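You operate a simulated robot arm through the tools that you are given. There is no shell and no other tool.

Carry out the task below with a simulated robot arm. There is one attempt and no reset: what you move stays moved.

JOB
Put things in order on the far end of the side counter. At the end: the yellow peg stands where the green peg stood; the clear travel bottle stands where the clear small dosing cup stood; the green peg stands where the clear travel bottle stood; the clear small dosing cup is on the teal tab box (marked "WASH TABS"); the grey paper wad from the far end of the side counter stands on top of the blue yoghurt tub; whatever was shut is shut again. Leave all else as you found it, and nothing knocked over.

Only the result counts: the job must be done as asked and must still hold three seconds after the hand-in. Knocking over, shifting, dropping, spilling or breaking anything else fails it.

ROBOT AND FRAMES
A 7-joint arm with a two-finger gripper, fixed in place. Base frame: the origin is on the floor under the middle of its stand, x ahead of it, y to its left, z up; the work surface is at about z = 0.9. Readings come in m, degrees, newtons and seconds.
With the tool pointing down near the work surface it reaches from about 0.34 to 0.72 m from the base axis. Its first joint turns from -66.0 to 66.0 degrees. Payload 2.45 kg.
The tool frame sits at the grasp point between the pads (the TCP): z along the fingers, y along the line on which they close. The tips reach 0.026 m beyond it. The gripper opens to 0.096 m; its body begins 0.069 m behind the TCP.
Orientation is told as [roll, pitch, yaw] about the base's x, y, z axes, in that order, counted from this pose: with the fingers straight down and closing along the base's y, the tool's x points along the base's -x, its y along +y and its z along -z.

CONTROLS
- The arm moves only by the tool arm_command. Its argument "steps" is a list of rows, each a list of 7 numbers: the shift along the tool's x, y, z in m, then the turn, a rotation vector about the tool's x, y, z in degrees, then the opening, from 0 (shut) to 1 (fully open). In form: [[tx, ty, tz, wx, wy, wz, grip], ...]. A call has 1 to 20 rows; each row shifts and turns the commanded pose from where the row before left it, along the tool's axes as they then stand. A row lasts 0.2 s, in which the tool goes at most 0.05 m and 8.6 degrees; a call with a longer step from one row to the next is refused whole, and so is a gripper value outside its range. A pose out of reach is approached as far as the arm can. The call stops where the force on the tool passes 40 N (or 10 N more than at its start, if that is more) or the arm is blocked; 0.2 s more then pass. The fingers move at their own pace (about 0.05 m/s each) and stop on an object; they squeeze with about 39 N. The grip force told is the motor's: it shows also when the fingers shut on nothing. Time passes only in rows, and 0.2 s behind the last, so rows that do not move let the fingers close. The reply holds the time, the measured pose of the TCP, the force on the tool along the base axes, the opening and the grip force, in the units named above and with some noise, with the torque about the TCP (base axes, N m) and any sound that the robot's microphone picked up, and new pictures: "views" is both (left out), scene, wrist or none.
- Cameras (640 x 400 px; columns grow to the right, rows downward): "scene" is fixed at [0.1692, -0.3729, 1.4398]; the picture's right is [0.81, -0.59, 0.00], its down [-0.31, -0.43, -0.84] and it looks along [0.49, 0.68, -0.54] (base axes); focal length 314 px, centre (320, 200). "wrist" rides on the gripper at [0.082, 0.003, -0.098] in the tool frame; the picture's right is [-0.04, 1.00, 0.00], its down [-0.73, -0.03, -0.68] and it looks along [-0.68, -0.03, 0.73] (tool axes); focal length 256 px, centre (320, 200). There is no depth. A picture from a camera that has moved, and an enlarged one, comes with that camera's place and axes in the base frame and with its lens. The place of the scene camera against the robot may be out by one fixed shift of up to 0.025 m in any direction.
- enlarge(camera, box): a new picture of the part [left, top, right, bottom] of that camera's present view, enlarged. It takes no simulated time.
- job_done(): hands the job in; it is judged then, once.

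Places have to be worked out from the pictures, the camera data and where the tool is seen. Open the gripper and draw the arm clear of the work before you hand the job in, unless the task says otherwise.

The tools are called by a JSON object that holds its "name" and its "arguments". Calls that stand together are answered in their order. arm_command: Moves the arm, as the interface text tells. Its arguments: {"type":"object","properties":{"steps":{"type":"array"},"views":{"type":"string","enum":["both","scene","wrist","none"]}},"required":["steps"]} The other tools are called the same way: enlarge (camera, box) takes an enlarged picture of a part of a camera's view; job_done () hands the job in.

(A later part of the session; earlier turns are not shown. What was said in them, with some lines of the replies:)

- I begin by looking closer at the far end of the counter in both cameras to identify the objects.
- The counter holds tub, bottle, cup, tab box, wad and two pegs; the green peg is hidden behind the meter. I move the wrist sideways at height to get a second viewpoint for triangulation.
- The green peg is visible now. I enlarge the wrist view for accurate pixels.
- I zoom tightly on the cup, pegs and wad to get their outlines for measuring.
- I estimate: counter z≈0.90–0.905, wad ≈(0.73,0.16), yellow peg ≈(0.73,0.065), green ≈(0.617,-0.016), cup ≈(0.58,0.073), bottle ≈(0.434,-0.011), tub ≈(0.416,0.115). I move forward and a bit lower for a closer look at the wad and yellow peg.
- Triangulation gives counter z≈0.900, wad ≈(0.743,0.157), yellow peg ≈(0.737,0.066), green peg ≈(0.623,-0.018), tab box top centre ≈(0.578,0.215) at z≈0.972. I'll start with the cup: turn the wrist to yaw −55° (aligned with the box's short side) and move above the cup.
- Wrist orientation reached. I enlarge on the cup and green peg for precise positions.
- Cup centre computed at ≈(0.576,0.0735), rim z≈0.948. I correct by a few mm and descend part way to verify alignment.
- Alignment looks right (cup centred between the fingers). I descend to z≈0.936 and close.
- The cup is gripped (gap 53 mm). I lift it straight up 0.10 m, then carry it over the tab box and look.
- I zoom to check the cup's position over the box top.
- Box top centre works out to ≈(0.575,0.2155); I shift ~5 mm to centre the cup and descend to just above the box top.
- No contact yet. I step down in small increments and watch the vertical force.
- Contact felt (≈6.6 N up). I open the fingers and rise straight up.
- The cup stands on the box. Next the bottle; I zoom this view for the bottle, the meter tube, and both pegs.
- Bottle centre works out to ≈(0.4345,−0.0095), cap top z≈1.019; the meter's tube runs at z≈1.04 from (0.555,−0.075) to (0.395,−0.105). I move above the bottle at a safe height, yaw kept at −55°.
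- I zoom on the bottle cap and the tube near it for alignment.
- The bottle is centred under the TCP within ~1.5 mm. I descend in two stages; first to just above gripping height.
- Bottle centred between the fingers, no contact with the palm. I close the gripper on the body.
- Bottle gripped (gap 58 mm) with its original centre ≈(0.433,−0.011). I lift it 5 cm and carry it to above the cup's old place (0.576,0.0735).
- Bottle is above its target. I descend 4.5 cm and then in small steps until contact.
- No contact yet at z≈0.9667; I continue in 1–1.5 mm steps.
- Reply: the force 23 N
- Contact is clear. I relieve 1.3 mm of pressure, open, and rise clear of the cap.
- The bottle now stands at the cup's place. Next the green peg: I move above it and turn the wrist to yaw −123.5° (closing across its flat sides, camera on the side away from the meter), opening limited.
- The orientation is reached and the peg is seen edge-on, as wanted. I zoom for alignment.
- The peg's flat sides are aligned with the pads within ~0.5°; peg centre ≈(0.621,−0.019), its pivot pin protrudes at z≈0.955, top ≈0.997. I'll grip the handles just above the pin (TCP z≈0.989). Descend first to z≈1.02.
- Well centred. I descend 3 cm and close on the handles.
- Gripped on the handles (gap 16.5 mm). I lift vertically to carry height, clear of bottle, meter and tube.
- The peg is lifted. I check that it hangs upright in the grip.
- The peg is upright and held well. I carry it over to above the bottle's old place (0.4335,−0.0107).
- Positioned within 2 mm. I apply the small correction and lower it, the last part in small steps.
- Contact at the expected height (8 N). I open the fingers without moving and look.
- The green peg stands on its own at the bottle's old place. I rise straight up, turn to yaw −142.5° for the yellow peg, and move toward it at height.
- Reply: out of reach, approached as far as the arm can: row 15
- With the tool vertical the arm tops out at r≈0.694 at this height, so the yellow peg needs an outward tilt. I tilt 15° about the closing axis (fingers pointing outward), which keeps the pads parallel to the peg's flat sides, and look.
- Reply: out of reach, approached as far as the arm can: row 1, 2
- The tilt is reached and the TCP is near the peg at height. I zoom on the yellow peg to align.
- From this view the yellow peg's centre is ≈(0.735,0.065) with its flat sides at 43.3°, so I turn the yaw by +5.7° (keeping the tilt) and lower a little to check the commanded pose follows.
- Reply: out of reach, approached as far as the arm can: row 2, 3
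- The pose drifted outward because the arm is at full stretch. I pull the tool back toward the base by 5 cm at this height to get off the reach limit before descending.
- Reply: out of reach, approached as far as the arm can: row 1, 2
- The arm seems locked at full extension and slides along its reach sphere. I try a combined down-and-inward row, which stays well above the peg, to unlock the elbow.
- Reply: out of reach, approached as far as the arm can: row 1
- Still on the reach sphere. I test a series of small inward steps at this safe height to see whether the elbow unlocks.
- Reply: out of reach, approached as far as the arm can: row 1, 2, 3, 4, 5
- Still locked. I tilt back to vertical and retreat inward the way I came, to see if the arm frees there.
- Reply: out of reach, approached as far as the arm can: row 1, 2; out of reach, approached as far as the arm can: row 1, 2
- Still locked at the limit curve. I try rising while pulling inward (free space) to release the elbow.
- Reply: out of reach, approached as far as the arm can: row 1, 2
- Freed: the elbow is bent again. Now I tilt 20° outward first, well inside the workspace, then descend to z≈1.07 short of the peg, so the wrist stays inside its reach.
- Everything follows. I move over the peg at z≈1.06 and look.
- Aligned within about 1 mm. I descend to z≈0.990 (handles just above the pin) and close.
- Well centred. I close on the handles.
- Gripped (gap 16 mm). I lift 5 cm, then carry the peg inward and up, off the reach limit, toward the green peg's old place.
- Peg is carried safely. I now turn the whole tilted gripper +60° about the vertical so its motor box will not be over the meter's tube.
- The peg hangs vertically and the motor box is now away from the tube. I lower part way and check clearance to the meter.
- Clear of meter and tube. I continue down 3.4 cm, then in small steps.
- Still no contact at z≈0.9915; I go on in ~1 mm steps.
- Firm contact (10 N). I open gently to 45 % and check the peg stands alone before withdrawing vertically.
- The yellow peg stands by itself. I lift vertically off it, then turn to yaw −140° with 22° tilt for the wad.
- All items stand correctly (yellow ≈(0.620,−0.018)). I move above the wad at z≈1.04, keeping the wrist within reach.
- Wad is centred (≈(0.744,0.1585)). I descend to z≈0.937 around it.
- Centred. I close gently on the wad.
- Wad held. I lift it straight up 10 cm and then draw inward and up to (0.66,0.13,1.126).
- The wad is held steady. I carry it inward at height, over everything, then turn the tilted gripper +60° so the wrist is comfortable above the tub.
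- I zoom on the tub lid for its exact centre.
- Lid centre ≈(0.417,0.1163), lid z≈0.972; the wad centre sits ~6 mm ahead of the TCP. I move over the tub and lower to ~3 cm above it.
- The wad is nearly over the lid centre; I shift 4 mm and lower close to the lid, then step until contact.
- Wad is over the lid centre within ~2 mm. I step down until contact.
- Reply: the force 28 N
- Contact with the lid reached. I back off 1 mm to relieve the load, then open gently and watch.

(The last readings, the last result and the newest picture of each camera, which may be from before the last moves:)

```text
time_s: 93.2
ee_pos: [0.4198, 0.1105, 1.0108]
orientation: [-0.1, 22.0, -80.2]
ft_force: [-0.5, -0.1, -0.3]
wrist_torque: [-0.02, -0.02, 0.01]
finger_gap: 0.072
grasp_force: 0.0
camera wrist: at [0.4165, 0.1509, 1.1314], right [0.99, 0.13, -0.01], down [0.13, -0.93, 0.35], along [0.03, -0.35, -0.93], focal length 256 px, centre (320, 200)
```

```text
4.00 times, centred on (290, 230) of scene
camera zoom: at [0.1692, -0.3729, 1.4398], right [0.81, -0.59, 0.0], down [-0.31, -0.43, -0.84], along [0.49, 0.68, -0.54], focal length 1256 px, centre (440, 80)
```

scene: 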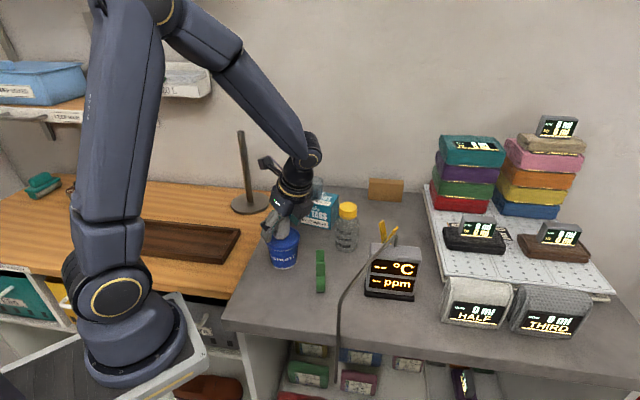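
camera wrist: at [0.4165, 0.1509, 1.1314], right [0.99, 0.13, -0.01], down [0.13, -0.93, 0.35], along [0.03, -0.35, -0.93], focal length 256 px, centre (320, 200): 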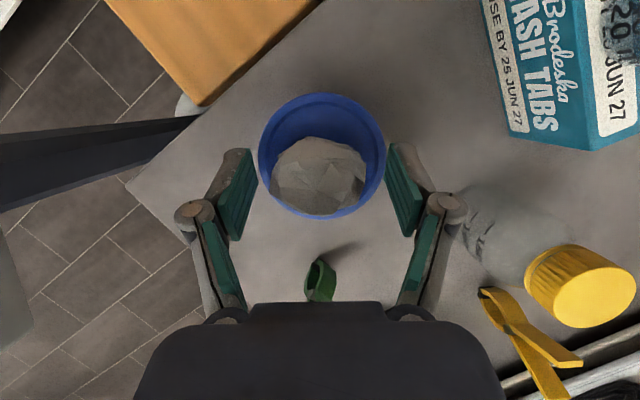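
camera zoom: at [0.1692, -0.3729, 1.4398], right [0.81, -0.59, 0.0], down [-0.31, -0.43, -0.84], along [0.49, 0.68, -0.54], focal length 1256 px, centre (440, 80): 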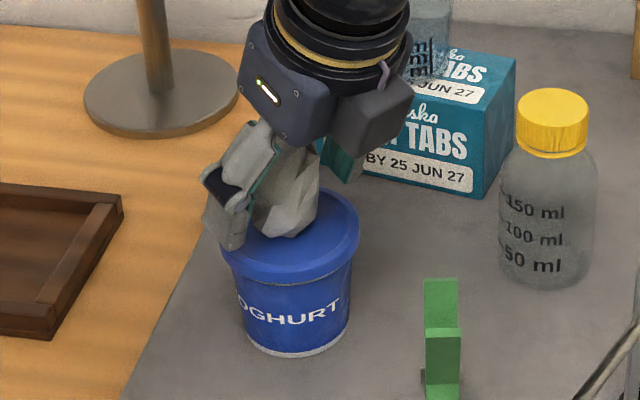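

The wad stands freely on the lid. I withdraw straight up.

{"name": "arm_command", "arguments": {"steps": [[0.0037, 0, -0.0093, 0, 0, 0, 0.75], [0.0075, 0, -0.0185, 0, 0, 0, 0.75], [0.0112, 0, -0.0278, 0, 0, 0, 0.75], [0.015, 0, -0.0371, 0, 0, 0, 0.75], [0.015, 0, -0.0371, 0, 0, 0, 0.9], [0, 0, 0, 0, 0, 0, 1]]}}

{"name": "enlarge", "arguments": {"camera": "scene", "box": [240, 150, 440, 310]}}

{"name": "enlarge", "arguments": {"camera": "wrist", "box": [200, 60, 640, 300]}}

```text
time_s: 94.6
ee_pos: [0.4204, 0.1125, 1.1481]
orientation: [-0.1, 22.0, -80.2]
ft_force: [-0.1, 0.0, 0.2]
wrist_torque: [0.0, 0.01, 0.0]
finger_gap: 0.0961
grasp_force: 0.0
camera wrist: at [0.4177, 0.1513, 1.2711], right [0.99, 0.13, -0.01], down [0.13, -0.93, 0.35], along [0.03, -0.35, -0.93], focal length 256 px, centre (320, 200)
```

scene: 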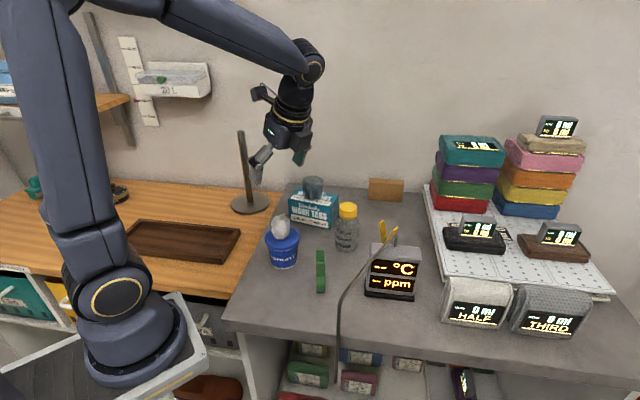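
wrist: 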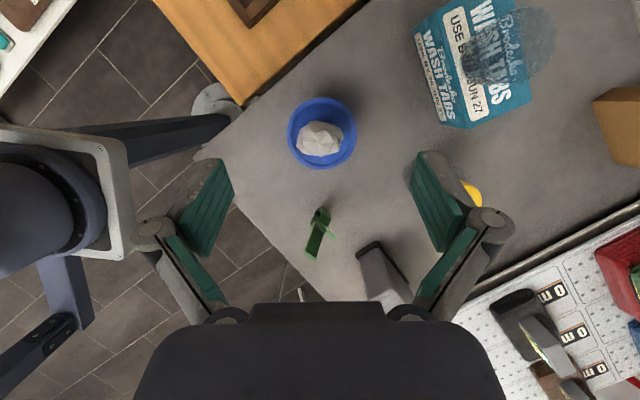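

```text
2.50 times, centred on (340, 230) of scene
camera zoom: at [0.1692, -0.3729, 1.4398], right [0.81, -0.59, 0.0], down [-0.31, -0.43, -0.84], along [0.49, 0.68, -0.54], focal length 785 px, centre (270, 125)
```

zoom: 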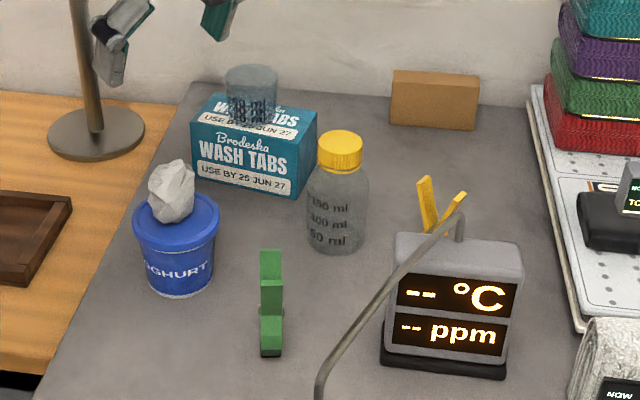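

```text
1.45 times, centred on (420, 180) of wrist
camera zoom: at [0.4177, 0.1513, 1.2711], right [0.99, 0.13, -0.01], down [0.13, -0.93, 0.35], along [0.03, -0.35, -0.93], focal length 372 px, centre (174, 229)
```

zoom: 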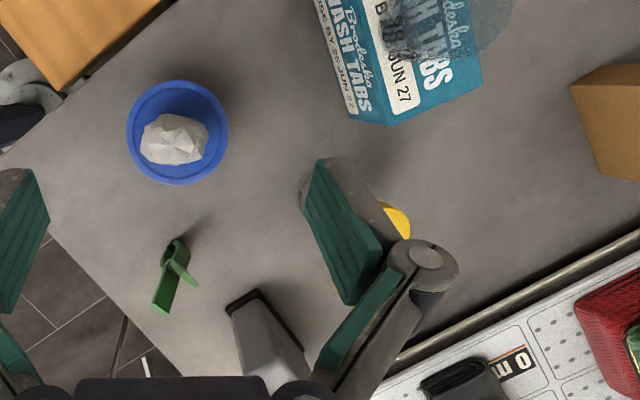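

All items are in their places. I raise the arm, remove the tilt and draw it back to near its starting pose, then check the scene once more.

{"name": "arm_command", "arguments": {"steps": [[0.015, 0, -0.0371, 0, 0, 0, 1], [0.015, 0, -0.0371, 0, 0, 0, 1], [0, 0, 0, 0, -7.333, 0, 1], [0, 0, 0, 0, -7.333, 0, 1], [0, 0, 0, 0, -7.333, 0, 1], [0.032, -0.0096, 0, 0, 0, 0, 1], [0.032, -0.0096, 0, 0, 0, 0, 1], [0.032, -0.0096, 0, 0, 0, 0, 1], [0, 0, 0, 0, 0, 0, 1], [0, 0, 0, 0, 0, 0, 1], [0, 0, 0, 0, 0, 0, 1], [0, 0, 0, 0, 0, 0, 1]]}}

{"name": "enlarge", "arguments": {"camera": "scene", "box": [240, 150, 440, 310]}}

{"name": "enlarge", "arguments": {"camera": "wrist", "box": [150, 30, 550, 290]}}

```text
time_s: 97.2
ee_pos: [0.3753, 0.2001, 1.2308]
orientation: [-0.1, 0.0, -80.3]
ft_force: [-0.1, -1.1, 0.5]
wrist_torque: [0.01, 0.0, -0.03]
finger_gap: 0.0958
grasp_force: 0.0
camera wrist: at [0.364, 0.2823, 1.3282], right [0.99, 0.13, 0.0], down [0.1, -0.73, 0.68], along [0.09, -0.67, -0.73], focal length 256 px, centre (320, 200)
```

scene: 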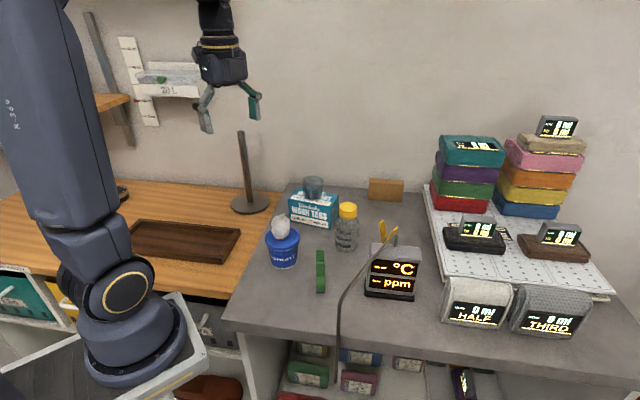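
wrist: 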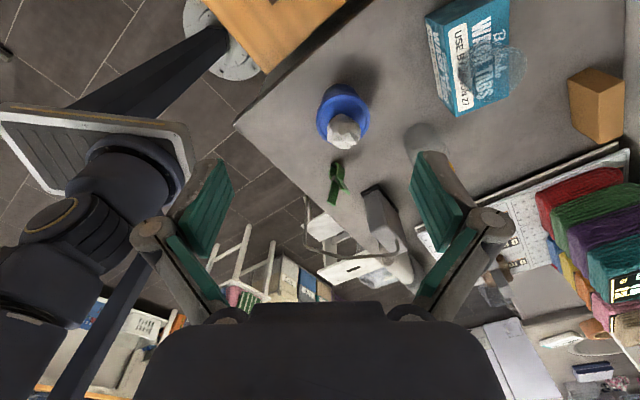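

```text
2.50 times, centred on (340, 230) of scene
camera zoom: at [0.1692, -0.3729, 1.4398], right [0.81, -0.59, 0.0], down [-0.31, -0.43, -0.84], along [0.49, 0.68, -0.54], focal length 785 px, centre (270, 125)
```

zoom: 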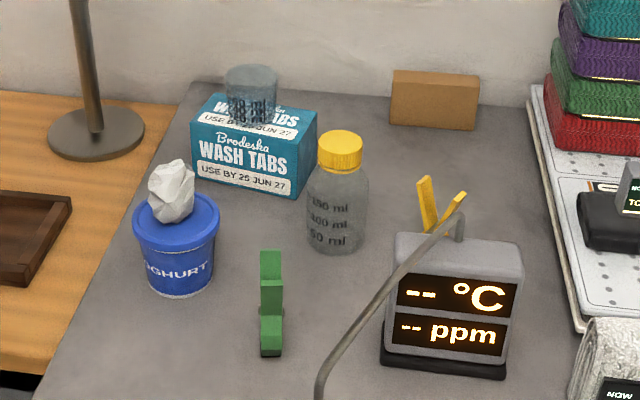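

```text
1.54 times, centred on (350, 160) of wrist
camera zoom: at [0.364, 0.2823, 1.3282], right [0.99, 0.13, 0.0], down [0.1, -0.73, 0.68], along [0.09, -0.67, -0.73], focal length 394 px, centre (274, 262)
```

zoom: 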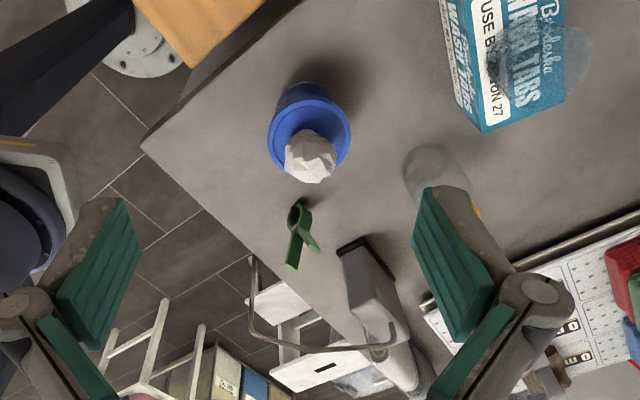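

The last pictures show every piece standing in its new place: yellow peg where the green stood, bottle where the cup stood, green peg where the bottle stood, cup on the WASH TABS box, wad on the tub. Nothing else has moved, the bottle and tub are still shut, and the gripper is open and clear, so I hand the job in.

{"name": "job_done", "arguments": {}}

```text
The job is handed in.
```

I finished the rearrangement and handed the job in; I have no result back from the judging. In the last pictures before hand-in, every piece was standing in its new place:

- **Yellow peg:** it stands where the green peg stood, within a few millimetres. It is turned about 60° from its old facing, because keeping it would have put the gripper close to the meter's tube.
- **Clear travel bottle:** it stands where the dosing cup stood, with its cap still on.
- **Green peg:** it stands where the bottle stood.
- **Clear small dosing cup:** it stands on top of the WASH TABS box.
- **Grey paper wad:** it stands on the lid of the yoghurt tub, close to the centre.

I opened nothing, so the bottle and the tub are still shut. The pictures show nothing knocked over or shifted. When setting things down I pressed the bottle with about 23 N and the wad with about 28 N before backing off; neither showed any effect.

The gripper is open and the arm is back near its starting position, clear of the counter.
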